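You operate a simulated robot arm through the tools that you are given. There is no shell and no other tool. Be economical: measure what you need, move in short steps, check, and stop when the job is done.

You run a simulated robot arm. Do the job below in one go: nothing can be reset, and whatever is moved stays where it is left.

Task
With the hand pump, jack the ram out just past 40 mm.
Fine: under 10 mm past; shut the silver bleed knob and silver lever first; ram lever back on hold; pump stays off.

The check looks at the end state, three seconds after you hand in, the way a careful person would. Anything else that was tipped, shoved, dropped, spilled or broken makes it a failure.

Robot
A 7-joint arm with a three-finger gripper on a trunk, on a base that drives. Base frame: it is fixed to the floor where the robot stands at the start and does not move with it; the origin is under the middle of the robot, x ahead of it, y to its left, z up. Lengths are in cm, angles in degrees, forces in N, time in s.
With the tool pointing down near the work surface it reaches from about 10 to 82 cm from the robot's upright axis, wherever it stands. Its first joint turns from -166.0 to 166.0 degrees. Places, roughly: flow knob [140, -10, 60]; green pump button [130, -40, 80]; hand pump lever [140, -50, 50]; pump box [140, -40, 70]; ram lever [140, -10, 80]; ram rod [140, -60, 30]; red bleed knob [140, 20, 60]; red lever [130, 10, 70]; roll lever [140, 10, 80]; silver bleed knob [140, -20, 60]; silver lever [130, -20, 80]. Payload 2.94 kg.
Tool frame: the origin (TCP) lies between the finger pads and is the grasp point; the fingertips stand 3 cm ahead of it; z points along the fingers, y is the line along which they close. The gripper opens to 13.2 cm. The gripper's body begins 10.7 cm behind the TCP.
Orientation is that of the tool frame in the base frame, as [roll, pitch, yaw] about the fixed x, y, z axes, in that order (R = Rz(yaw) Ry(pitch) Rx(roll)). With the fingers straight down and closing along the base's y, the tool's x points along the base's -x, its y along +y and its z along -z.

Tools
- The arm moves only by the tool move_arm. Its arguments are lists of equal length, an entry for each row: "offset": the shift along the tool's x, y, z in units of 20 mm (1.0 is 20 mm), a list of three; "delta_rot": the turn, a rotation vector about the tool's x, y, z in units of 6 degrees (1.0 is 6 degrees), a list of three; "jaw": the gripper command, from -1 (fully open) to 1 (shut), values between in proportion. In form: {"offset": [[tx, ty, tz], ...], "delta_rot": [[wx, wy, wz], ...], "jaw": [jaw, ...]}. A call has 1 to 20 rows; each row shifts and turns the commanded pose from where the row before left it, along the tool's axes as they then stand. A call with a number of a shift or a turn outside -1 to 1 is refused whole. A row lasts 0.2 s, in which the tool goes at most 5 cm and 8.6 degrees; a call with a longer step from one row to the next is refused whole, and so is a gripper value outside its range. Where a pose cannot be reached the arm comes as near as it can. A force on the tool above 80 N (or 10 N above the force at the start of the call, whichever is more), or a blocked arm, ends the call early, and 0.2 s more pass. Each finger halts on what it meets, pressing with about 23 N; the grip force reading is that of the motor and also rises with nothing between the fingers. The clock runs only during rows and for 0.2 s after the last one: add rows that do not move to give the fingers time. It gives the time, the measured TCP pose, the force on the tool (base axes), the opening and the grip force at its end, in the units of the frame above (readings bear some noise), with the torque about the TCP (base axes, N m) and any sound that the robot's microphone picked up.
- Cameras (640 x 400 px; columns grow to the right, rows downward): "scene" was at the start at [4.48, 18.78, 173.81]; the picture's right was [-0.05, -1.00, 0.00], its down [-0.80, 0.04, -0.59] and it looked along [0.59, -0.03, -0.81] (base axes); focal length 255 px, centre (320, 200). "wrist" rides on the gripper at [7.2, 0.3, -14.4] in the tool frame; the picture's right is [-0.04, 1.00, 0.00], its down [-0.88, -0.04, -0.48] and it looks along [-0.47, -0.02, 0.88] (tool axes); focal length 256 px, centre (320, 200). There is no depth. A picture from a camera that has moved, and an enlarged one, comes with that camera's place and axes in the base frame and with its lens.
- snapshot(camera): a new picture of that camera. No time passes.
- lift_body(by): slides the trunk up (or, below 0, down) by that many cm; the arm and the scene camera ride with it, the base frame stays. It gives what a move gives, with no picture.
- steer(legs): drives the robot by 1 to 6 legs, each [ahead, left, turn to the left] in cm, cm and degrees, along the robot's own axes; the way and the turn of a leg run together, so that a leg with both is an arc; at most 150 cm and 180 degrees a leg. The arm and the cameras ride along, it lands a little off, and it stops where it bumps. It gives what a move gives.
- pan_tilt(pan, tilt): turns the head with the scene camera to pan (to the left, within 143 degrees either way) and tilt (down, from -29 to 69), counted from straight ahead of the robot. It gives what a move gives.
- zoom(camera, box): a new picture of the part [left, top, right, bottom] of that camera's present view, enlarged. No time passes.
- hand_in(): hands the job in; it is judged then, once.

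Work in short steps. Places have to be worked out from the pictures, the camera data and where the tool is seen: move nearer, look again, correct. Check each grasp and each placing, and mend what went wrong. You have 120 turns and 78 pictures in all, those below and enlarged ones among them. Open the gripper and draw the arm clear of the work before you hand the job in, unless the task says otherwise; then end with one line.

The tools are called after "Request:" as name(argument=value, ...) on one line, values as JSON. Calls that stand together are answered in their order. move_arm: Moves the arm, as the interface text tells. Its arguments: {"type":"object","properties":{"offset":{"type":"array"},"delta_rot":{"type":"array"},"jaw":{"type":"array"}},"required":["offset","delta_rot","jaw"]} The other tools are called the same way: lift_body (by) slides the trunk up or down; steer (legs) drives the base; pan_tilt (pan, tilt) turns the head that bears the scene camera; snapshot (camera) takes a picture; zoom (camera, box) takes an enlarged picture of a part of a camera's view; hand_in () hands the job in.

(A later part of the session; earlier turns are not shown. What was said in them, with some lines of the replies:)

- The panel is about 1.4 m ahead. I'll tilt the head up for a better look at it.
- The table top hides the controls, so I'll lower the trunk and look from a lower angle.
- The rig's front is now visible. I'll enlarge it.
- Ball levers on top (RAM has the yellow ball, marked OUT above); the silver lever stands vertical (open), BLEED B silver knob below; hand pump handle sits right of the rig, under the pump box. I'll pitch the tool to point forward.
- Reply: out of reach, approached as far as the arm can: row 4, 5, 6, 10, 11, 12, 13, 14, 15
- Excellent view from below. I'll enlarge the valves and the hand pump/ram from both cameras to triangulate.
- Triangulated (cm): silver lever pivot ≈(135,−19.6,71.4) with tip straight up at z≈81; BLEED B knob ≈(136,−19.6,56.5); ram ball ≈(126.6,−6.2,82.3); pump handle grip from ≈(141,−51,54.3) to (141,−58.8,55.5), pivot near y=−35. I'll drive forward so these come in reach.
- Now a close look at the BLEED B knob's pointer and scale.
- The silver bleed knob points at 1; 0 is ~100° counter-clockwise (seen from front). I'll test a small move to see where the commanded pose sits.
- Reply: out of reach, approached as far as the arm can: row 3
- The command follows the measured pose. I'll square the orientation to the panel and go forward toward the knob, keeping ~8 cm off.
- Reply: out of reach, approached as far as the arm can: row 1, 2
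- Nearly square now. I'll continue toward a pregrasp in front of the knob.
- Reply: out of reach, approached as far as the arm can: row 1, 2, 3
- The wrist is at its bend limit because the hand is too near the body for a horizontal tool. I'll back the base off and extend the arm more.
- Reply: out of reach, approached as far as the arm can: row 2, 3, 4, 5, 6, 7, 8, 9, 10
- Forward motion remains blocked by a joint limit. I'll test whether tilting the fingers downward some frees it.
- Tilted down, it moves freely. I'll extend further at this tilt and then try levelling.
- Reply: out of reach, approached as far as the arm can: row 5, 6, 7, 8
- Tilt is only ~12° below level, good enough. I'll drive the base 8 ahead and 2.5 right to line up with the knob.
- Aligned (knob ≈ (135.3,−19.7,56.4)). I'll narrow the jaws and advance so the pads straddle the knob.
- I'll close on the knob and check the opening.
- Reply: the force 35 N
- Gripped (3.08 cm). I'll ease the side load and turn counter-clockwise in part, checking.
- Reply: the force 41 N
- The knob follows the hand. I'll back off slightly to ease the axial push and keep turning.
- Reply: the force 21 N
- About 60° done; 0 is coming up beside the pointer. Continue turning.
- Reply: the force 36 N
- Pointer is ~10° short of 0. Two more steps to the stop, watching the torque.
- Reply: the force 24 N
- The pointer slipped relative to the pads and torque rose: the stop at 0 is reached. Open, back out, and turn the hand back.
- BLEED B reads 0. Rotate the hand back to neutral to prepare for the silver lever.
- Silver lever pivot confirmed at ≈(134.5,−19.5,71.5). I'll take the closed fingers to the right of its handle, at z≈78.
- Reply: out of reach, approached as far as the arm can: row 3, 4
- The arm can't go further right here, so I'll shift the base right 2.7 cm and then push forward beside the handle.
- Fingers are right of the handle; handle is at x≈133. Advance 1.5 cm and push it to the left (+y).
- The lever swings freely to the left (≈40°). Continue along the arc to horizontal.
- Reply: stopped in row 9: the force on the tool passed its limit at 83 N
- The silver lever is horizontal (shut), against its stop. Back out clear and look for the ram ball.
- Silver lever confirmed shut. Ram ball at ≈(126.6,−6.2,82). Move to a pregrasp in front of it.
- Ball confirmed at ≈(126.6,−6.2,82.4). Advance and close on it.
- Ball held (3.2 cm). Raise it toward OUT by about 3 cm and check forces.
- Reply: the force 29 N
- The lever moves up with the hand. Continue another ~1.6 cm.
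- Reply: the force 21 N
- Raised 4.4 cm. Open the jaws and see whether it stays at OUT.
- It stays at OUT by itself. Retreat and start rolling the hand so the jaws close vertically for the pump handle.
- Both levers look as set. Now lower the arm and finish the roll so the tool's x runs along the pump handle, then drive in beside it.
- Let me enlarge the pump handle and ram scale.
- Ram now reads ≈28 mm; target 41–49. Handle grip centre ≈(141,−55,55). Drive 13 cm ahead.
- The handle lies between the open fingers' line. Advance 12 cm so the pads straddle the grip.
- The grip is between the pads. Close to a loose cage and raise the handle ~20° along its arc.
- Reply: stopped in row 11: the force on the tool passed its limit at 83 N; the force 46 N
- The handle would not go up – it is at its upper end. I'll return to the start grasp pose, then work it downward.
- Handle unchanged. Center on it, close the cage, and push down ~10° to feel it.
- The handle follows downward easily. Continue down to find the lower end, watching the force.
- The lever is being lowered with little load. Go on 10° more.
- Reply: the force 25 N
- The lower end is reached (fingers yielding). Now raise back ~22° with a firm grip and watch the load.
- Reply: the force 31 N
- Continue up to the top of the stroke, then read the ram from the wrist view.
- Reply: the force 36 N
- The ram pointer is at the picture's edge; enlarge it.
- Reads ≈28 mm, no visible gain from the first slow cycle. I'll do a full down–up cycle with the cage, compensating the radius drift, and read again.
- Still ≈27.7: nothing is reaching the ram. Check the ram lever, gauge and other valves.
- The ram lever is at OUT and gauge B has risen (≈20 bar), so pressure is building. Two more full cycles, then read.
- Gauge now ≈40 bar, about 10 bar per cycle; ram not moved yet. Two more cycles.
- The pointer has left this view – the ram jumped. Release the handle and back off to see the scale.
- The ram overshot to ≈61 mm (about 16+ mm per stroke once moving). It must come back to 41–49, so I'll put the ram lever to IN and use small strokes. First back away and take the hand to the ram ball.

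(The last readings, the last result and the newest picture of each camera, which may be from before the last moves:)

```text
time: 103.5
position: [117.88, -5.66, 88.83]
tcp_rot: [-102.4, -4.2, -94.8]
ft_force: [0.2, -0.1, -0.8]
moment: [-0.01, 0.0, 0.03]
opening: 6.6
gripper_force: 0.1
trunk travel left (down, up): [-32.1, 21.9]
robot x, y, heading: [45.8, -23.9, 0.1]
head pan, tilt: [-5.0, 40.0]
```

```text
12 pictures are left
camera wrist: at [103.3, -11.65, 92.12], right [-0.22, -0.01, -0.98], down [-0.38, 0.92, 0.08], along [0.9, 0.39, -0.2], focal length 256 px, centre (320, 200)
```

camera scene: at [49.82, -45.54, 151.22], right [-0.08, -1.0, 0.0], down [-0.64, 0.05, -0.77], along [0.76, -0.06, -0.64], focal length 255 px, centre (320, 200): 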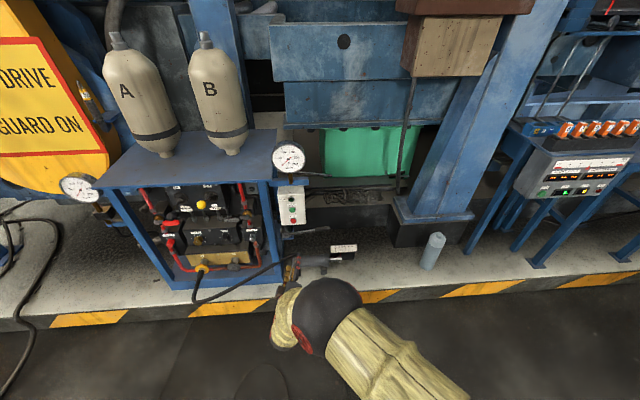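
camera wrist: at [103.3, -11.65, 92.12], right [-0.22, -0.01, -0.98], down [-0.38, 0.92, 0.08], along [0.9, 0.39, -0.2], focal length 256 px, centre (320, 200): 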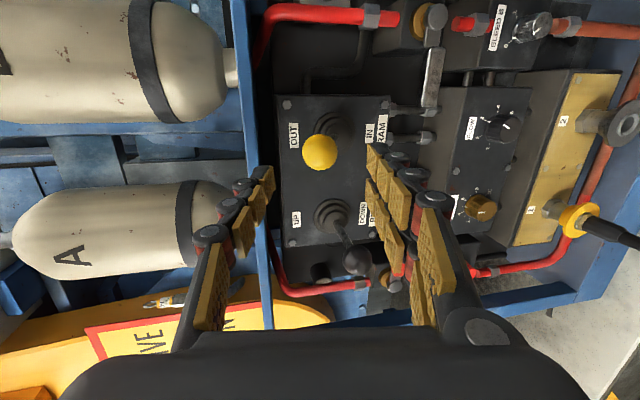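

Ball at ≈(127.3,−6.3,86.8), in line. Advance, cage it, and push it down through hold to IN (~9 cm).

Request:
move_arm(offset=[[0, 0, 1], [0, 0, 1], [0, 0, 1], [0, 0, 1], [0, 0, 0.8], [0, 0, 0], [0, 0, 0], [0, 0, 0], [-0.04, 0.54, 0.1], [-0.04, 0.54, 0.1], [-0.04, 0.54, 0.1], [-0.04, 0.54, 0.12], [-0.04, 0.54, 0.14], [-0.04, 0.54, 0.16], [-0.04, 0.54, 0.18], [-0.04, 0.54, 0.2], [0, 0, 0]], delta_rot=[[0, 0, 0], [0, 0, 0], [0, 0, 0], [0, 0, 0], [0, 0, 0], [0, 0, 0], [0, 0, 0], [0, 0, 0], [0, 0, 0], [0, 0, 0], [0, 0, 0], [0, 0, 0], [0, 0, 0], [0, 0, 0], [0, 0, 0], [0, 0, 0], [0, 0, 0]], jaw=[0, 0, 0, 0, 0, 0.45, 0.45, 0.45, 0.45, 0.45, 0.45, 0.45, 0.45, 0.45, 0.45, 0.45, 0.45])

Request:
snapshot(camera="wrist")

```text
time: 107.1
position: [127.17, -6.57, 78.66]
tcp_rot: [-101.5, -3.8, -94.7]
ft_force: [-30.5, -5.0, 42.9]
moment: [0.1, -2.57, 0.43]
opening: 4.51
gripper_force: 45.0
trunk travel left (down, up): [-32.1, 21.9]
robot x, y, heading: [45.52, -24.21, -0.4]
head pan, tilt: [-5.0, 40.0]
```

```text
11 pictures are left
camera wrist: at [112.71, -12.51, 81.78], right [-0.2, -0.01, -0.98], down [-0.38, 0.92, 0.07], along [0.9, 0.39, -0.19], focal length 256 px, centre (320, 200)
```

wrist: 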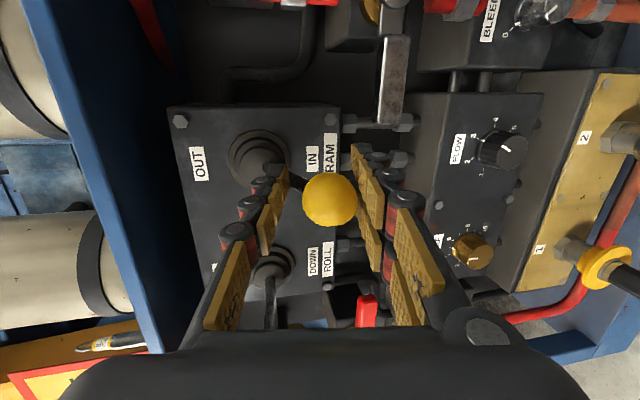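

Lever is at IN against its stop (ball z≈78). Release, retreat, and read the ram from the scene camera.

Request:
move_arm(offset=[[0, -0.4, 0], [0, 0, 0], [0, 0, 0], [0, 0, -1], [0, 0, -1], [0, 0, -1], [0, 0, -1], [0, 0, -1], [0, 0, 0]], delta_rot=[[0, 0, 0], [0, 0, 0], [0, 0, 0], [0, 0, 0], [0, 0, 0], [0, 0, 0], [0, 0, 0], [0, 0, 0], [0, 0, 0]], jaw=[0.3, 0, 0, 0, 0, 0, 0, 0, 0])

Request:
pan_tilt(pan=-25, tilt=45)

Request:
snapshot(camera="scene")

```text
time: 109.1
position: [117.92, -5.86, 80.92]
tcp_rot: [-102.4, -4.0, -94.8]
ft_force: [-0.4, -0.6, -0.3]
moment: [0.01, 0.01, -0.01]
opening: 6.6
gripper_force: 0.0
trunk travel left (down, up): [-32.1, 21.9]
robot x, y, heading: [45.9, -24.37, -0.1]
head pan, tilt: [-5.0, 40.0]
```

```text
time: 109.9
position: [117.88, -5.78, 80.82]
tcp_rot: [-102.3, -4.1, -94.7]
ft_force: [-0.2, 1.1, -0.5]
moment: [-0.01, -0.02, 0.0]
opening: 6.61
gripper_force: 0.1
trunk travel left (down, up): [-32.1, 21.9]
robot x, y, heading: [45.38, -23.93, 0.2]
head pan, tilt: [-25.0, 45.0]
```

```text
10 pictures are left
camera scene: at [50.01, -8.21, 182.08], right [-0.42, -0.91, 0.0], down [-0.64, 0.3, -0.71], along [0.64, -0.3, -0.71], focal length 255 px, centre (320, 200)
```

scene: 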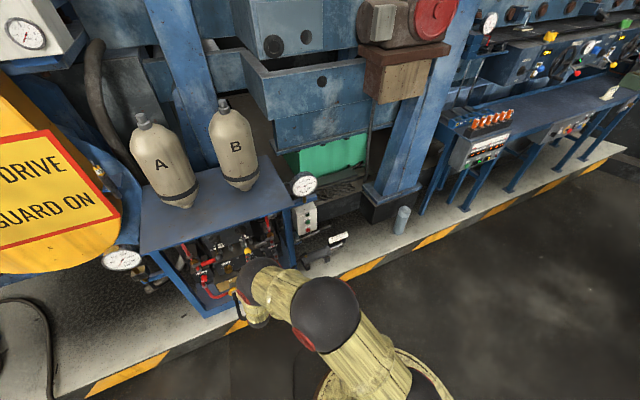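

Drive back to the pump handle pregrasp (129.7, −55, 57.3) and read the scale there.

Request:
steer(legs=[[-8, 0, 0], [0, -49.2, 0]])

Request:
lift_body(by=-23.6)

Request:
steer(legs=[[19.5, 0, 0]])

Request:
snapshot(camera="wrist")

```text
time: 113.5
position: [109.76, -55.6, 80.84]
tcp_rot: [-102.3, -4.1, -94.0]
ft_force: [0.7, -0.4, 0.5]
moment: [0.01, 0.01, 0.0]
opening: 6.61
gripper_force: 0.0
trunk travel left (down, up): [-32.1, 21.9]
robot x, y, heading: [37.28, -74.5, 0.3]
head pan, tilt: [-25.0, 45.0]
```

```text
time: 116.0
position: [109.69, -55.49, 57.3]
tcp_rot: [-102.3, -4.1, -94.0]
ft_force: [-0.3, 0.0, -0.4]
moment: [-0.03, 0.0, -0.02]
opening: 6.59
gripper_force: 0.1
trunk travel left (down, up): [-8.5, 45.5]
robot x, y, heading: [37.69, -74.89, 0.6]
head pan, tilt: [-25.0, 45.0]
```

```text
time: 117.6
position: [129.21, -55.36, 57.2]
tcp_rot: [-102.3, -4.1, -94.0]
ft_force: [-0.3, -0.6, 0.7]
moment: [-0.01, 0.0, 0.0]
opening: 6.59
gripper_force: 0.1
trunk travel left (down, up): [-8.5, 45.5]
robot x, y, heading: [56.88, -74.7, 0.4]
head pan, tilt: [-25.0, 45.0]
```

```text
9 pictures are left
camera wrist: at [114.67, -61.44, 60.48], right [-0.21, -0.01, -0.98], down [-0.39, 0.92, 0.08], along [0.89, 0.4, -0.2], focal length 256 px, centre (320, 200)
```

wrist: 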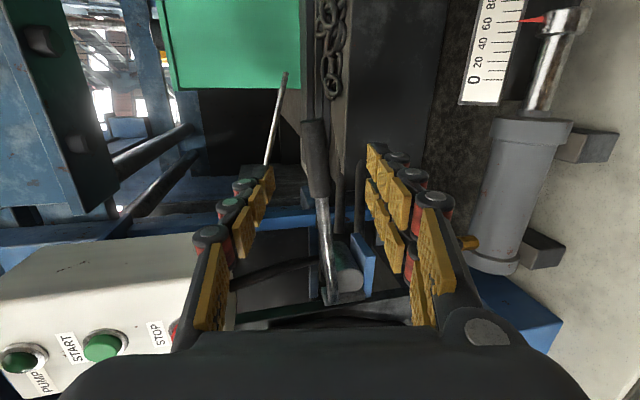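

Ram still ≈61 mm with the lever at IN; handle in line. Advance, cage it, and give a half stroke, then read.

Request:
move_arm(offset=[[-0.1, 0, 1], [-0.1, 0, 1], [0, 0, 1], [0, 0, 1], [0, 0, 1], [0, -0.05, 0.4], [0, 0, 0], [0, 0, 0], [0, 0, 0], [-0.03, 0.55, 0.105], [-0.03, 0.55, 0.105], [-0.03, 0.55, 0.105], [-0.03, 0.55, 0.105], [-0.03, -0.55, -0.105], [-0.03, -0.55, -0.105], [-0.03, -0.55, -0.105], [-0.03, -0.55, -0.105], [0, 0, 0]], delta_rot=[[0, 0, 0], [0, 0, 0], [0, 0, 0], [0, 0, 0], [0, 0, 0], [0, 0, 0], [0, 0, 0], [0, 0, 0], [0, 0, 0], [-0.04, -0.1, 0.52], [-0.04, -0.1, 0.52], [-0.04, -0.1, 0.52], [-0.04, -0.1, 0.52], [0.04, 0.1, -0.52], [0.04, 0.1, -0.52], [0.04, 0.1, -0.52], [0.04, 0.1, -0.52], [0, 0, 0]], jaw=[0, 0, 0, 0, 0, 0, 0.6, 0.6, 0.6, 0.6, 0.6, 0.6, 0.6, 0.6, 0.6, 0.6, 0.6, 0.6])

Request:
snapshot(camera="wrist")

```text
time: 121.4
position: [139.85, -55.66, 54.94]
tcp_rot: [-102.4, -4.1, -93.9]
ft_force: [-0.4, 0.1, 0.8]
moment: [0.0, -0.04, 0.0]
opening: 2.74
gripper_force: 0.1
trunk travel left (down, up): [-8.5, 45.5]
robot x, y, heading: [56.91, -74.3, 0.6]
head pan, tilt: [-25.0, 45.0]
```

```text
8 pictures are left
camera wrist: at [125.31, -61.77, 58.2], right [-0.22, -0.01, -0.98], down [-0.39, 0.92, 0.08], along [0.89, 0.4, -0.2], focal length 256 px, centre (320, 200)
```

wrist: 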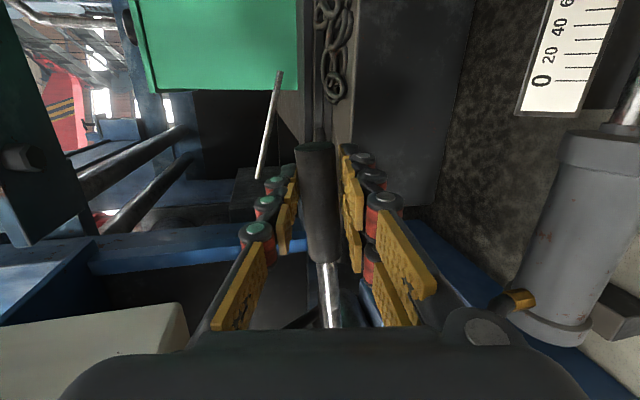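

The pointer isn't in view yet (≥55). Another third of a stroke, then look.

Request:
move_arm(offset=[[-0.03, 0.55, 0.105], [-0.03, 0.55, 0.105], [-0.03, 0.55, 0.105], [-0.03, -0.55, -0.105], [-0.03, -0.55, -0.105], [-0.03, -0.55, -0.105], [0, 0, 0]], delta_rot=[[-0.04, -0.1, 0.52], [-0.04, -0.1, 0.52], [-0.04, -0.1, 0.52], [0.04, 0.1, -0.52], [0.04, 0.1, -0.52], [0.04, 0.1, -0.52], [0, 0, 0]], jaw=[0.6, 0.6, 0.6, 0.6, 0.6, 0.6, 0.6])

Request:
zoom(camera="wrist", box=[540, 0, 640, 100])

```text
time: 123.0
position: [139.75, -55.36, 54.91]
tcp_rot: [-102.4, -4.1, -94.0]
ft_force: [0.0, -0.3, 1.6]
moment: [-0.04, 0.02, -0.01]
opening: 2.73
gripper_force: 0.7
trunk travel left (down, up): [-8.5, 45.5]
robot x, y, heading: [56.92, -74.62, 0.7]
head pan, tilt: [-25.0, 45.0]
```

```text
4.00 times, centred on (590, 50) of wrist
camera zoom: at [125.22, -61.49, 58.24], right [-0.21, -0.01, -0.98], down [-0.39, 0.92, 0.08], along [0.89, 0.4, -0.2], focal length 1024 px, centre (-760, 800)
```

zoom: 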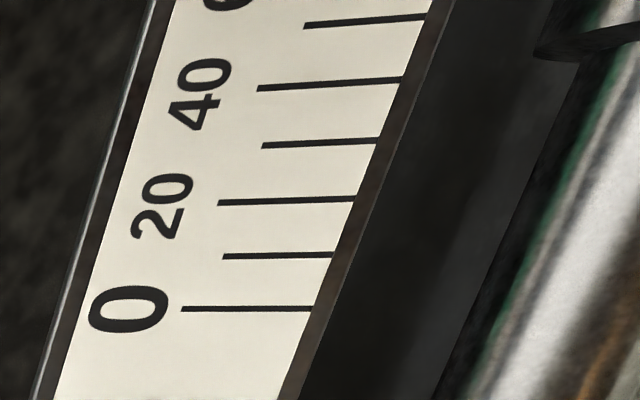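

Using the collar edge, the ram is still ≈60: pressure is still building. Check gauge B.

Request:
pan_tilt(pan=-5, tilt=40)

Request:
zoom(camera="scene", box=[180, 130, 380, 255])

```text
time: 123.8
position: [139.7, -55.36, 54.99]
tcp_rot: [-102.2, -4.0, -94.0]
ft_force: [-0.3, -0.1, 1.5]
moment: [-0.03, -0.02, -0.01]
opening: 2.7
gripper_force: 0.1
trunk travel left (down, up): [-8.5, 45.5]
robot x, y, heading: [56.72, -74.47, 0.7]
head pan, tilt: [-5.0, 40.0]
```

```text
3.20 times, centred on (280, 192) of scene
camera zoom: at [62.43, -55.88, 159.2], right [-0.08, -1.0, 0.0], down [-0.64, 0.05, -0.77], along [0.76, -0.06, -0.64], focal length 815 px, centre (448, 224)
```

zoom: 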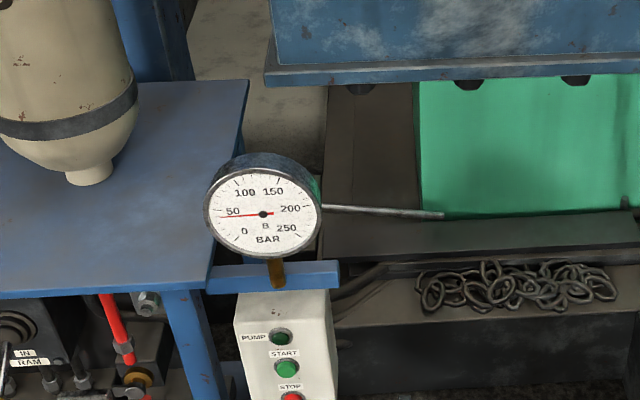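

Gauge ≈45 bar, near where the ram moved before. Half a stroke and look.

Request:
move_arm(offset=[[-0.03, 0.55, 0.105], [-0.03, 0.55, 0.105], [-0.03, 0.55, 0.105], [-0.03, 0.4, 0.08], [-0.03, -0.4, -0.08], [-0.03, -0.55, -0.105], [-0.03, -0.55, -0.105], [-0.03, -0.55, -0.105], [0, 0, 0]], delta_rot=[[-0.04, -0.1, 0.52], [-0.04, -0.1, 0.52], [-0.04, -0.1, 0.52], [-0.03, -0.07, 0.37], [0.03, 0.07, -0.37], [0.04, 0.1, -0.52], [0.04, 0.1, -0.52], [0.04, 0.1, -0.52], [0, 0, 0]], jaw=[0.6, 0.6, 0.6, 0.6, 0.6, 0.6, 0.6, 0.6, 0.6])

Request:
zoom(camera="wrist", box=[540, 0, 640, 100])

```text
time: 125.8
position: [139.84, -55.24, 55.0]
tcp_rot: [-102.4, -4.1, -94.0]
ft_force: [0.0, -0.6, 1.0]
moment: [-0.01, -0.03, 0.01]
opening: 2.71
gripper_force: 0.9
trunk travel left (down, up): [-8.5, 45.5]
robot x, y, heading: [56.94, -74.23, 0.8]
head pan, tilt: [-5.0, 40.0]
```

```text
4.00 times, centred on (590, 50) of wrist
camera zoom: at [125.3, -61.29, 58.2], right [-0.21, -0.01, -0.98], down [-0.39, 0.92, 0.08], along [0.89, 0.4, -0.2], focal length 1024 px, centre (-760, 800)
```

zoom: 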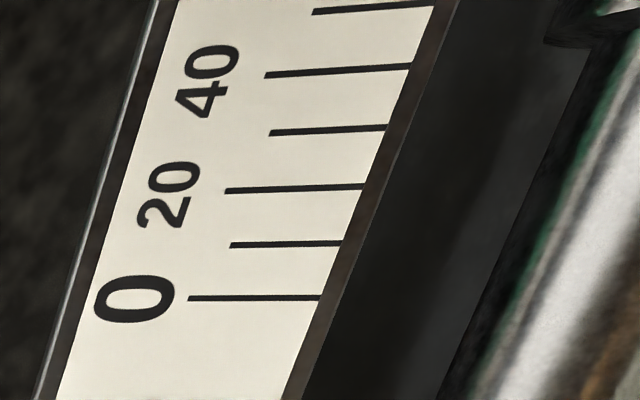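

Still essentially ≈60; pressure likely near the retract threshold. Another half stroke.

Request:
move_arm(offset=[[-0.03, 0.55, 0.105], [-0.03, 0.55, 0.105], [-0.03, 0.55, 0.105], [-0.03, 0.55, 0.105], [-0.03, -0.55, -0.105], [-0.03, -0.55, -0.105], [-0.03, -0.55, -0.105], [-0.03, -0.55, -0.105], [0, 0, 0]], delta_rot=[[-0.04, -0.1, 0.52], [-0.04, -0.1, 0.52], [-0.04, -0.1, 0.52], [-0.04, -0.1, 0.52], [0.04, 0.1, -0.52], [0.04, 0.1, -0.52], [0.04, 0.1, -0.52], [0.04, 0.1, -0.52], [0, 0, 0]], jaw=[0.6, 0.6, 0.6, 0.6, 0.6, 0.6, 0.6, 0.6, 0.6])

Request:
zoom(camera="wrist", box=[540, 0, 640, 100])

```text
time: 127.8
position: [139.94, -54.99, 54.93]
tcp_rot: [-102.2, -4.1, -94.1]
ft_force: [0.8, -0.4, 0.5]
moment: [0.01, -0.01, 0.04]
opening: 2.7
gripper_force: 0.8
trunk travel left (down, up): [-8.5, 45.5]
robot x, y, heading: [56.98, -74.32, 0.8]
head pan, tilt: [-5.0, 40.0]
```

```text
4.00 times, centred on (590, 50) of wrist
camera zoom: at [125.33, -61.1, 58.22], right [-0.21, -0.01, -0.98], down [-0.39, 0.92, 0.08], along [0.89, 0.4, -0.2], focal length 1024 px, centre (-760, 800)
```

zoom: 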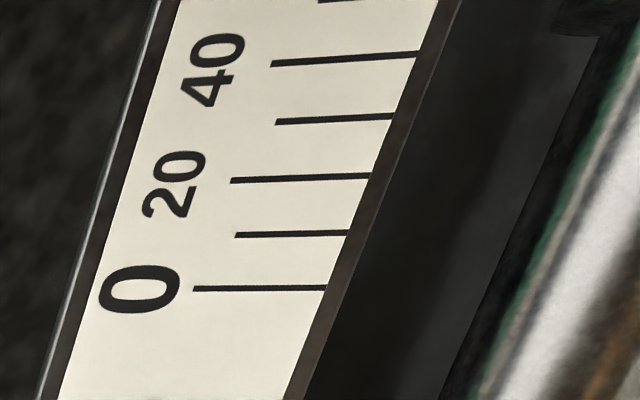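

Still no movement. I'll give a two-thirds stroke, then back away so one scene picture shows gauge and scale together.

Request:
move_arm(offset=[[-0.03, 0.55, 0.105], [-0.03, 0.55, 0.105], [-0.03, 0.55, 0.105], [-0.03, 0.55, 0.105], [-0.03, 0.55, 0.105], [-0.03, -0.55, -0.105], [-0.03, -0.55, -0.105], [-0.03, -0.55, -0.105], [-0.03, -0.55, -0.105], [-0.03, -0.55, -0.105], [0.2, 0, 0], [0, 0, 0], [0, 0, 0], [0, 0, -1], [0, 0, -1], [0, 0, -1], [0, 0, -1], [0, 0, -1], [0, 0, -0.3], [0, 0, 0]], delta_rot=[[-0.04, -0.1, 0.52], [-0.04, -0.1, 0.52], [-0.04, -0.1, 0.52], [-0.04, -0.1, 0.52], [-0.04, -0.1, 0.52], [0.04, 0.1, -0.52], [0.04, 0.1, -0.52], [0.04, 0.1, -0.52], [0.04, 0.1, -0.52], [0.04, 0.1, -0.52], [0, 0, 0], [0, 0, 0], [0, 0, 0], [0, 0, 0], [0, 0, 0], [0, 0, 0], [0, 0, 0], [0, 0, 0], [0, 0, 0], [0, 0, 0]], jaw=[0.6, 0.6, 0.6, 0.6, 0.6, 0.6, 0.6, 0.6, 0.6, 0.6, 0, 0, 0, 0, 0, 0, 0, 0, 0, 0])

Request:
steer(legs=[[-14, 0, 0]])

Request:
zoom(camera="scene", box=[190, 140, 370, 280])

```text
time: 132.0
position: [129.68, -54.2, 57.54]
tcp_rot: [-102.3, -4.2, -94.0]
ft_force: [0.1, -1.0, 0.2]
moment: [0.0, 0.01, -0.02]
opening: 6.57
gripper_force: 0.1
trunk travel left (down, up): [-8.5, 45.5]
robot x, y, heading: [56.99, -74.76, 0.6]
head pan, tilt: [-5.0, 40.0]
```

```text
time: 133.3
position: [115.69, -54.38, 57.35]
tcp_rot: [-102.4, -4.1, -94.0]
ft_force: [-1.0, 0.1, -0.9]
moment: [-0.03, -0.01, -0.02]
opening: 6.61
gripper_force: 0.1
trunk travel left (down, up): [-8.5, 45.5]
robot x, y, heading: [42.95, -74.47, 0.7]
head pan, tilt: [-5.0, 40.0]
```

```text
2.86 times, centred on (280, 210) of scene
camera zoom: at [48.61, -56.02, 159.2], right [-0.08, -1.0, 0.0], down [-0.64, 0.05, -0.77], along [0.76, -0.06, -0.64], focal length 728 px, centre (434, 171)
```

zoom: 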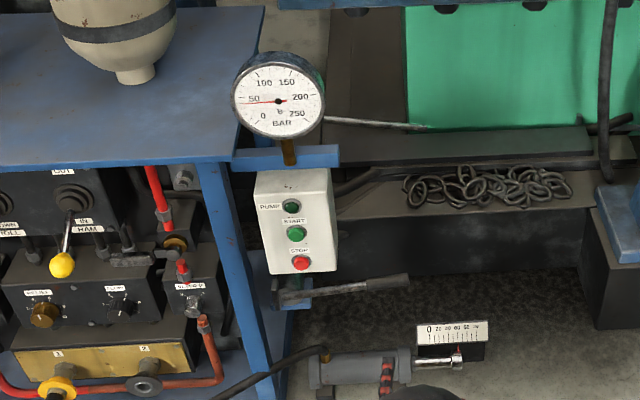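

Gauge steady ≈45 bar; pointer ≈56 mm. The collar's shift against the ticks suggests ~1 mm per half stroke, a slow controlled retraction. Go back on the handle and do three more 16° strokes.

Request:
steer(legs=[[14, 0, 0]])

Request:
move_arm(offset=[[0.05, 0, 1], [0.05, 0, 1], [0.05, 0, 1], [0.05, 0, 1], [0, 0, 1], [0, 0, 0.3], [0, 0, 0], [0, 0, 0], [0, 0, 0], [0, 0, 0]], delta_rot=[[0, 0, 0], [0, 0, 0], [0, 0, 0], [0, 0, 0], [0, 0, 0], [0, 0, 0], [0, 0, 0], [0, 0, 0], [0, 0, 0], [0, 0, 0]], jaw=[0, 0, 0, 0, 0, 0, 0.6, 0.6, 0.6, 0.6])

```text
time: 134.7
position: [130.14, -54.03, 57.46]
tcp_rot: [-102.2, -4.1, -93.9]
ft_force: [0.1, 0.9, 0.4]
moment: [-0.01, 0.03, 0.01]
opening: 6.59
gripper_force: 0.1
trunk travel left (down, up): [-8.5, 45.5]
robot x, y, heading: [57.8, -74.16, 0.8]
head pan, tilt: [-5.0, 40.0]
```

```text
time: 136.9
position: [140.51, -55.39, 55.15]
tcp_rot: [-102.2, -4.0, -93.9]
ft_force: [-0.2, 0.8, -0.3]
moment: [-0.03, -0.01, -0.02]
opening: 2.66
gripper_force: 0.1
trunk travel left (down, up): [-8.5, 45.5]
robot x, y, heading: [57.33, -74.11, 0.6]
head pan, tilt: [-5.0, 40.0]
```

Handle caged again. Two 16° strokes.

Request:
move_arm(offset=[[-0.02, 0.55, 0.105], [-0.02, 0.55, 0.105], [-0.02, 0.55, 0.105], [-0.02, 0.55, 0.105], [-0.02, 0.55, 0.105], [-0.02, -0.55, -0.105], [-0.02, -0.55, -0.105], [-0.02, -0.55, -0.105], [-0.02, -0.55, -0.105], [-0.02, -0.55, -0.105], [-0.02, 0.55, 0.105], [-0.02, 0.55, 0.105], [-0.02, 0.55, 0.105], [-0.02, 0.55, 0.105], [-0.02, 0.55, 0.105], [-0.02, -0.55, -0.105], [-0.02, -0.55, -0.105], [-0.02, -0.55, -0.105], [-0.02, -0.55, -0.105], [-0.02, -0.55, -0.105]], delta_rot=[[-0.04, -0.1, 0.52], [-0.04, -0.1, 0.52], [-0.04, -0.1, 0.52], [-0.04, -0.1, 0.52], [-0.04, -0.1, 0.52], [0.04, 0.1, -0.52], [0.04, 0.1, -0.52], [0.04, 0.1, -0.52], [0.04, 0.1, -0.52], [0.04, 0.1, -0.52], [-0.04, -0.1, 0.52], [-0.04, -0.1, 0.52], [-0.04, -0.1, 0.52], [-0.04, -0.1, 0.52], [-0.04, -0.1, 0.52], [0.04, 0.1, -0.52], [0.04, 0.1, -0.52], [0.04, 0.1, -0.52], [0.04, 0.1, -0.52], [0.04, 0.1, -0.52]], jaw=[0.6, 0.6, 0.6, 0.6, 0.6, 0.6, 0.6, 0.6, 0.6, 0.6, 0.6, 0.6, 0.6, 0.6, 0.6, 0.6, 0.6, 0.6, 0.6, 0.6])

Request:
zoom(camera="wrist", box=[540, 0, 640, 100])

```text
time: 141.1
position: [140.53, -55.18, 55.18]
tcp_rot: [-102.5, -4.2, -93.9]
ft_force: [-1.0, 0.9, -1.6]
moment: [-0.02, -0.03, 0.04]
opening: 2.77
gripper_force: 0.7
trunk travel left (down, up): [-8.5, 45.5]
robot x, y, heading: [57.84, -74.12, 0.8]
head pan, tilt: [-5.0, 40.0]
```

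```text
4.00 times, centred on (590, 50) of wrist
camera zoom: at [126.0, -61.23, 58.55], right [-0.22, -0.01, -0.98], down [-0.4, 0.92, 0.08], along [0.89, 0.4, -0.2], focal length 1024 px, centre (-760, 800)
```

zoom: 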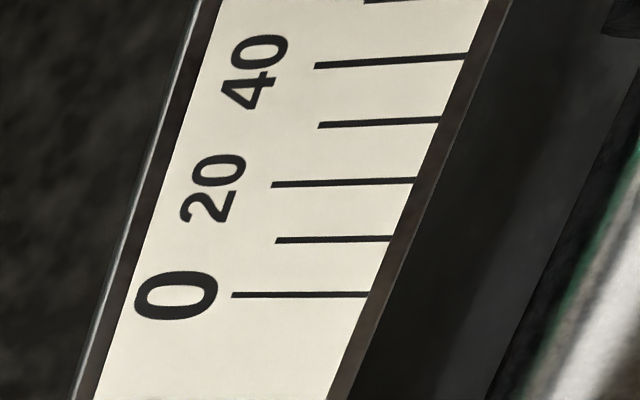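

The ram hasn't moved with partial strokes. I'll feel the handle load along the downstroke to learn where the pump delivers.

Request:
move_arm(offset=[[-0.02, 0.55, 0.105], [-0.02, 0.55, 0.105], [-0.02, 0.55, 0.105], [0, 0, 0]], delta_rot=[[-0.04, -0.1, 0.52], [-0.04, -0.1, 0.52], [-0.04, -0.1, 0.52], [0, 0, 0]], jaw=[0.6, 0.6, 0.6, 0.6])

Request:
move_arm(offset=[[-0.02, 0.55, 0.105], [-0.02, 0.55, 0.105], [0, 0, 0]], delta_rot=[[-0.04, -0.1, 0.52], [-0.04, -0.1, 0.52], [0, 0, 0]], jaw=[0.6, 0.6, 0.6])

Request:
move_arm(offset=[[-0.02, 0.55, 0.105], [0, 0, 0]], delta_rot=[[-0.04, -0.1, 0.52], [0, 0, 0]], jaw=[0.6, 0.6])

```text
time: 142.1
position: [140.44, -55.17, 51.96]
tcp_rot: [-103.0, 5.5, -94.2]
ft_force: [1.6, -1.2, 1.9]
moment: [-0.01, 0.04, 0.03]
opening: 2.82
gripper_force: 1.4
trunk travel left (down, up): [-8.5, 45.5]
robot x, y, heading: [57.09, -74.0, 0.6]
head pan, tilt: [-5.0, 40.0]
```

```text
time: 142.9
position: [140.28, -54.78, 49.36]
tcp_rot: [-103.6, 11.9, -94.5]
ft_force: [0.8, -1.5, 3.1]
moment: [-0.06, 0.04, -0.04]
opening: 2.88
gripper_force: 1.8
trunk travel left (down, up): [-8.5, 45.5]
robot x, y, heading: [57.5, -74.37, 0.9]
head pan, tilt: [-5.0, 40.0]
```

```text
time: 143.5
position: [140.33, -54.41, 48.4]
tcp_rot: [-103.8, 15.0, -94.7]
ft_force: [1.1, -0.9, 3.5]
moment: [-0.04, -0.02, -0.05]
opening: 2.9
gripper_force: 1.6
trunk travel left (down, up): [-8.5, 45.5]
robot x, y, heading: [57.88, -74.49, 0.8]
head pan, tilt: [-5.0, 40.0]
```

Handle load shows only a light return spring, so the pump likely counts full strokes. Finish this stroke to the bottom, return to the top, and look.

Request:
move_arm(offset=[[-0.02, 0.55, 0.105], [-0.02, 0.55, 0.105], [0, 0.3, 0], [0, -0.3, 0], [-0.03, -0.55, -0.105], [-0.03, -0.55, -0.105], [-0.03, -0.55, -0.105], [-0.03, -0.55, -0.105], [-0.02, -0.55, -0.105], [-0.02, -0.55, -0.105], [-0.02, -0.55, -0.105], [-0.02, -0.55, -0.105], [0, 0, 0]], delta_rot=[[-0.04, -0.1, 0.52], [-0.04, -0.1, 0.52], [0, 0, 0], [0, 0, 0], [0.04, 0.1, -0.52], [0.04, 0.1, -0.52], [0.04, 0.1, -0.52], [0.04, 0.1, -0.52], [0.04, 0.1, -0.52], [0.04, 0.1, -0.52], [0.04, 0.1, -0.52], [0.04, 0.1, -0.52], [0, 0, 0]], jaw=[0.6, 0.6, 0.6, 0.6, 0.6, 0.6, 0.6, 0.6, 0.6, 0.6, 0.6, 0.6, 0.6])

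Request:
zoom(camera="wrist", box=[520, 0, 640, 110])

```text
time: 146.3
position: [140.46, -55.04, 55.19]
tcp_rot: [-102.5, -4.0, -93.9]
ft_force: [-0.7, -0.2, -0.8]
moment: [-0.04, 0.04, 0.02]
opening: 2.69
gripper_force: 0.4
trunk travel left (down, up): [-8.5, 45.5]
robot x, y, heading: [57.48, -74.8, 0.6]
head pan, tilt: [-5.0, 40.0]
```

```text
3.64 times, centred on (580, 55) of wrist
camera zoom: at [125.94, -61.08, 58.48], right [-0.22, -0.01, -0.98], down [-0.39, 0.92, 0.08], along [0.89, 0.4, -0.2], focal length 931 px, centre (-626, 727)
```

zoom: 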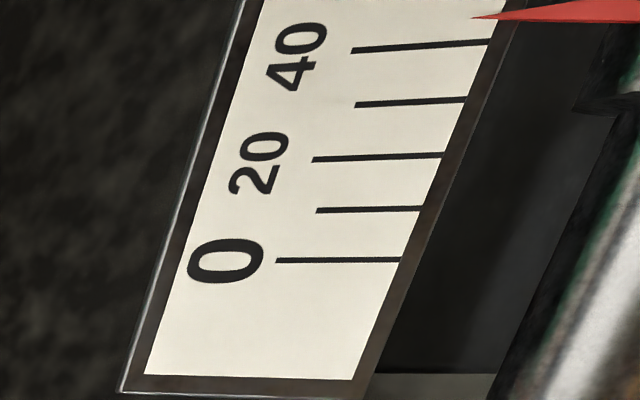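

The pointer reads ≈44.5 mm – inside 40–50. Release the handle gently without moving it and go set the ram lever back to hold.

Request:
move_arm(offset=[[0, 0, 0], [0, 0, 0], [0, 0, 0], [0, 0, -1], [0, 0, -1], [0, 0, -1], [0, 0, -1], [0, 0, -1], [0, 0, -0.3], [0, 0, 0]], delta_rot=[[0, 0, 0], [0, 0, 0], [0, 0, 0], [0, 0, 0], [0, 0, 0], [0, 0, 0], [0, 0, 0], [0, 0, 0], [0, 0, 0], [0, 0, 0]], jaw=[0, 0, 0, 0, 0, 0, 0, 0, 0, 0])

Request:
steer(legs=[[-20, 0, 0]])

Request:
lift_body(by=22.7)

Request:
steer(legs=[[0, 48.6, 0]])

```text
time: 148.5
position: [130.19, -54.06, 57.38]
tcp_rot: [-102.3, -4.1, -93.9]
ft_force: [-0.2, -0.3, 0.5]
moment: [-0.01, 0.0, 0.0]
opening: 6.61
gripper_force: 0.1
trunk travel left (down, up): [-8.5, 45.5]
robot x, y, heading: [57.66, -74.15, 0.6]
head pan, tilt: [-5.0, 40.0]
```

```text
time: 150.1
position: [110.54, -54.07, 57.29]
tcp_rot: [-102.3, -4.1, -93.7]
ft_force: [0.4, -0.1, -0.4]
moment: [0.0, 0.0, 0.02]
opening: 6.58
gripper_force: 0.1
trunk travel left (down, up): [-8.5, 45.5]
robot x, y, heading: [37.81, -74.7, 1.0]
head pan, tilt: [-5.0, 40.0]
```

```text
time: 152.4
position: [110.68, -54.03, 80.15]
tcp_rot: [-102.4, -4.0, -93.7]
ft_force: [-0.1, 0.0, -0.6]
moment: [0.03, -0.01, 0.01]
opening: 6.62
gripper_force: 0.1
trunk travel left (down, up): [-31.2, 22.8]
robot x, y, heading: [37.95, -74.93, 0.7]
head pan, tilt: [-5.0, 40.0]
```

```text
time: 155.3
position: [110.11, -5.27, 80.09]
tcp_rot: [-102.3, -4.1, -94.0]
ft_force: [0.6, -0.1, 0.0]
moment: [0.03, -0.02, -0.03]
opening: 6.59
gripper_force: 0.1
trunk travel left (down, up): [-31.2, 22.8]
robot x, y, heading: [37.43, -25.72, 0.9]
head pan, tilt: [-5.0, 40.0]
```

Drive forward, advance on the ball at IN and close on it.

Request:
steer(legs=[[8, 0, 0]])

Request:
move_arm(offset=[[0, 0, 1], [0, 0, 1], [0, 0, 1], [0, 0, 1], [0, 0, 0.5], [0, 0, 0], [0, 0, 0], [0, 0, 0], [0, 0, 0], [0, 0, 0]], delta_rot=[[0, 0, 0], [0, 0, 0], [0, 0, 0], [0, 0, 0], [0, 0, 0], [0, 0, 0], [0, 0, 0], [0, 0, 0], [0, 0, 0], [0, 0, 0]], jaw=[0, 0, 0, 0, 0, 0.6, 0.6, 0.6, 0.6, 0.6])

```text
time: 156.4
position: [118.0, -5.42, 80.06]
tcp_rot: [-102.4, -4.1, -94.0]
ft_force: [0.8, 0.0, 0.4]
moment: [-0.02, -0.04, 0.03]
opening: 6.61
gripper_force: 0.1
trunk travel left (down, up): [-31.2, 22.8]
robot x, y, heading: [45.01, -25.48, 0.6]
head pan, tilt: [-5.0, 40.0]
```

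```text
time: 158.6
position: [126.8, -6.19, 78.62]
tcp_rot: [-101.9, -4.0, -94.0]
ft_force: [-0.2, -1.9, 17.5]
moment: [-0.15, -1.84, 0.09]
opening: 4.16
gripper_force: 44.7
trunk travel left (down, up): [-31.2, 22.8]
robot x, y, heading: [45.16, -25.66, 0.4]
head pan, tilt: [-5.0, 40.0]
```

Ball is held at IN. Raise it ~4.3 cm to the hold position (ball z≈82.4).

Request:
move_arm(offset=[[0.026, -0.35, -0.08], [0.026, -0.35, -0.08], [0.026, -0.35, -0.08], [0.026, -0.35, -0.08], [0.026, -0.35, -0.08], [0.026, -0.35, -0.08], [0, 0, 0]], delta_rot=[[0, 0, 0], [0, 0, 0], [0, 0, 0], [0, 0, 0], [0, 0, 0], [0, 0, 0], [0, 0, 0]], jaw=[0.6, 0.6, 0.6, 0.6, 0.6, 0.6, 0.6])

```text
time: 160.2
position: [126.53, -6.24, 82.55]
tcp_rot: [-102.2, -4.0, -94.2]
ft_force: [-28.5, -3.1, 2.5]
moment: [-0.01, -0.29, 0.05]
opening: 3.26
gripper_force: 45.4
trunk travel left (down, up): [-31.2, 22.8]
robot x, y, heading: [45.32, -25.76, 0.7]
head pan, tilt: [-5.0, 40.0]
```

At hold height with almost no vertical load (opening 3.26). Release and retreat straight back, then move to the spot where both lever and scale are visible.

Request:
move_arm(offset=[[0, 0, 0], [0, 0, 0], [0, 0, 0], [0, 0, 0], [0, 0, -1], [0, 0, -1], [0, 0, -1], [0, 0, -1], [0, 0, -1], [0, 0, -1], [0, 0, 0]], delta_rot=[[0, 0, 0], [0, 0, 0], [0, 0, 0], [0, 0, 0], [0, 0, 0], [0, 0, 0], [0, 0, 0], [0, 0, 0], [0, 0, 0], [0, 0, 0], [0, 0, 0]], jaw=[0.3, 0, 0, 0, 0, 0, 0, 0, 0, 0, 0])

Request:
steer(legs=[[-12, 0, 0], [0, -49, 0]])

Request:
lift_body(by=-22.7)

Request:
steer(legs=[[9, 0, 0]])

```text
time: 162.6
position: [115.07, -5.16, 85.21]
tcp_rot: [-102.2, -4.1, -94.1]
ft_force: [0.4, -0.7, -0.7]
moment: [0.0, 0.01, -0.02]
opening: 6.61
gripper_force: 0.0
trunk travel left (down, up): [-31.2, 22.8]
robot x, y, heading: [45.57, -25.6, 0.5]
head pan, tilt: [-5.0, 40.0]
```

```text
time: 166.3
position: [103.38, -54.13, 85.19]
tcp_rot: [-102.3, -4.1, -93.9]
ft_force: [0.9, 0.0, -0.1]
moment: [0.0, -0.01, 0.03]
opening: 6.59
gripper_force: 0.0
trunk travel left (down, up): [-31.2, 22.8]
robot x, y, heading: [33.42, -74.51, 0.7]
head pan, tilt: [-5.0, 40.0]
```

```text
time: 168.7
position: [103.29, -54.02, 62.42]
tcp_rot: [-102.2, -4.0, -94.0]
ft_force: [0.3, 0.8, 0.3]
moment: [-0.02, -0.01, -0.03]
opening: 6.59
gripper_force: 0.1
trunk travel left (down, up): [-8.5, 45.5]
robot x, y, heading: [33.25, -74.55, 0.5]
head pan, tilt: [-5.0, 40.0]
```

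```text
time: 169.8
position: [112.38, -54.07, 62.29]
tcp_rot: [-102.4, -4.1, -94.0]
ft_force: [0.1, -0.3, 0.7]
moment: [0.01, 0.03, -0.01]
opening: 6.63
gripper_force: 0.0
trunk travel left (down, up): [-8.5, 45.5]
robot x, y, heading: [42.35, -74.6, 0.8]
head pan, tilt: [-5.0, 40.0]
```

Lower the arm a little so it doesn't hide the scale, then use the last picture to check both lever and ram.

Request:
move_arm(offset=[[0, 0.85, 0.1], [0, 0.85, 0.1], [0, 0.85, 0.1], [0, 0.3, 0], [0, 0, 0]], delta_rot=[[0, 0, 0], [0, 0, 0], [0, 0, 0], [0, 0, 0], [0, 0, 0]], jaw=[0, 0, 0, 0, 0])

Request:
zoom(camera="scene", box=[186, 150, 346, 275])

```text
time: 171.0
position: [111.61, -54.46, 56.67]
tcp_rot: [-102.2, -4.1, -93.9]
ft_force: [1.1, -0.1, -0.6]
moment: [0.0, -0.03, -0.06]
opening: 6.62
gripper_force: 0.0
trunk travel left (down, up): [-8.5, 45.5]
robot x, y, heading: [42.64, -74.51, 0.5]
head pan, tilt: [-5.0, 40.0]
```

```text
3.20 times, centred on (266, 212) of scene
camera zoom: at [47.86, -56.1, 159.2], right [-0.08, -1.0, 0.0], down [-0.64, 0.05, -0.77], along [0.76, -0.06, -0.64], focal length 815 px, centre (493, 160)
```

zoom: 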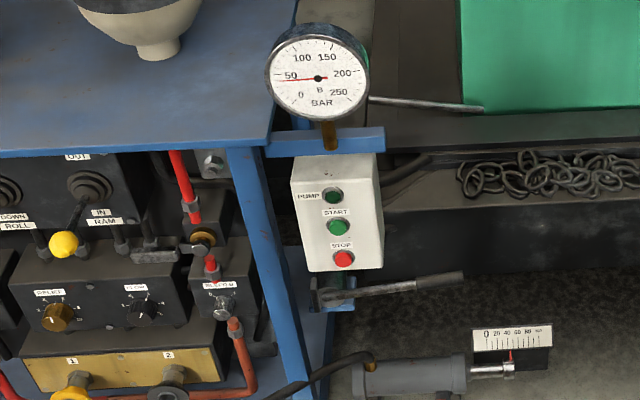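

The last picture shows the ram at about 45 mm, the ram ball at z≈82.3 (hold), the silver lever still horizontal, the pump lamp dark and the arm clear. Handing in.

Request:
hand_in()

```text
The job is handed in.
```

The job is handed in with the ram at about 45 mm. The silver bleed knob is at 0, the silver lever is shut, the ram lever is back on hold and the pump was never started. My first pumping overshot to about 61 mm, so I set the ram lever to IN and brought it back with the hand pump.
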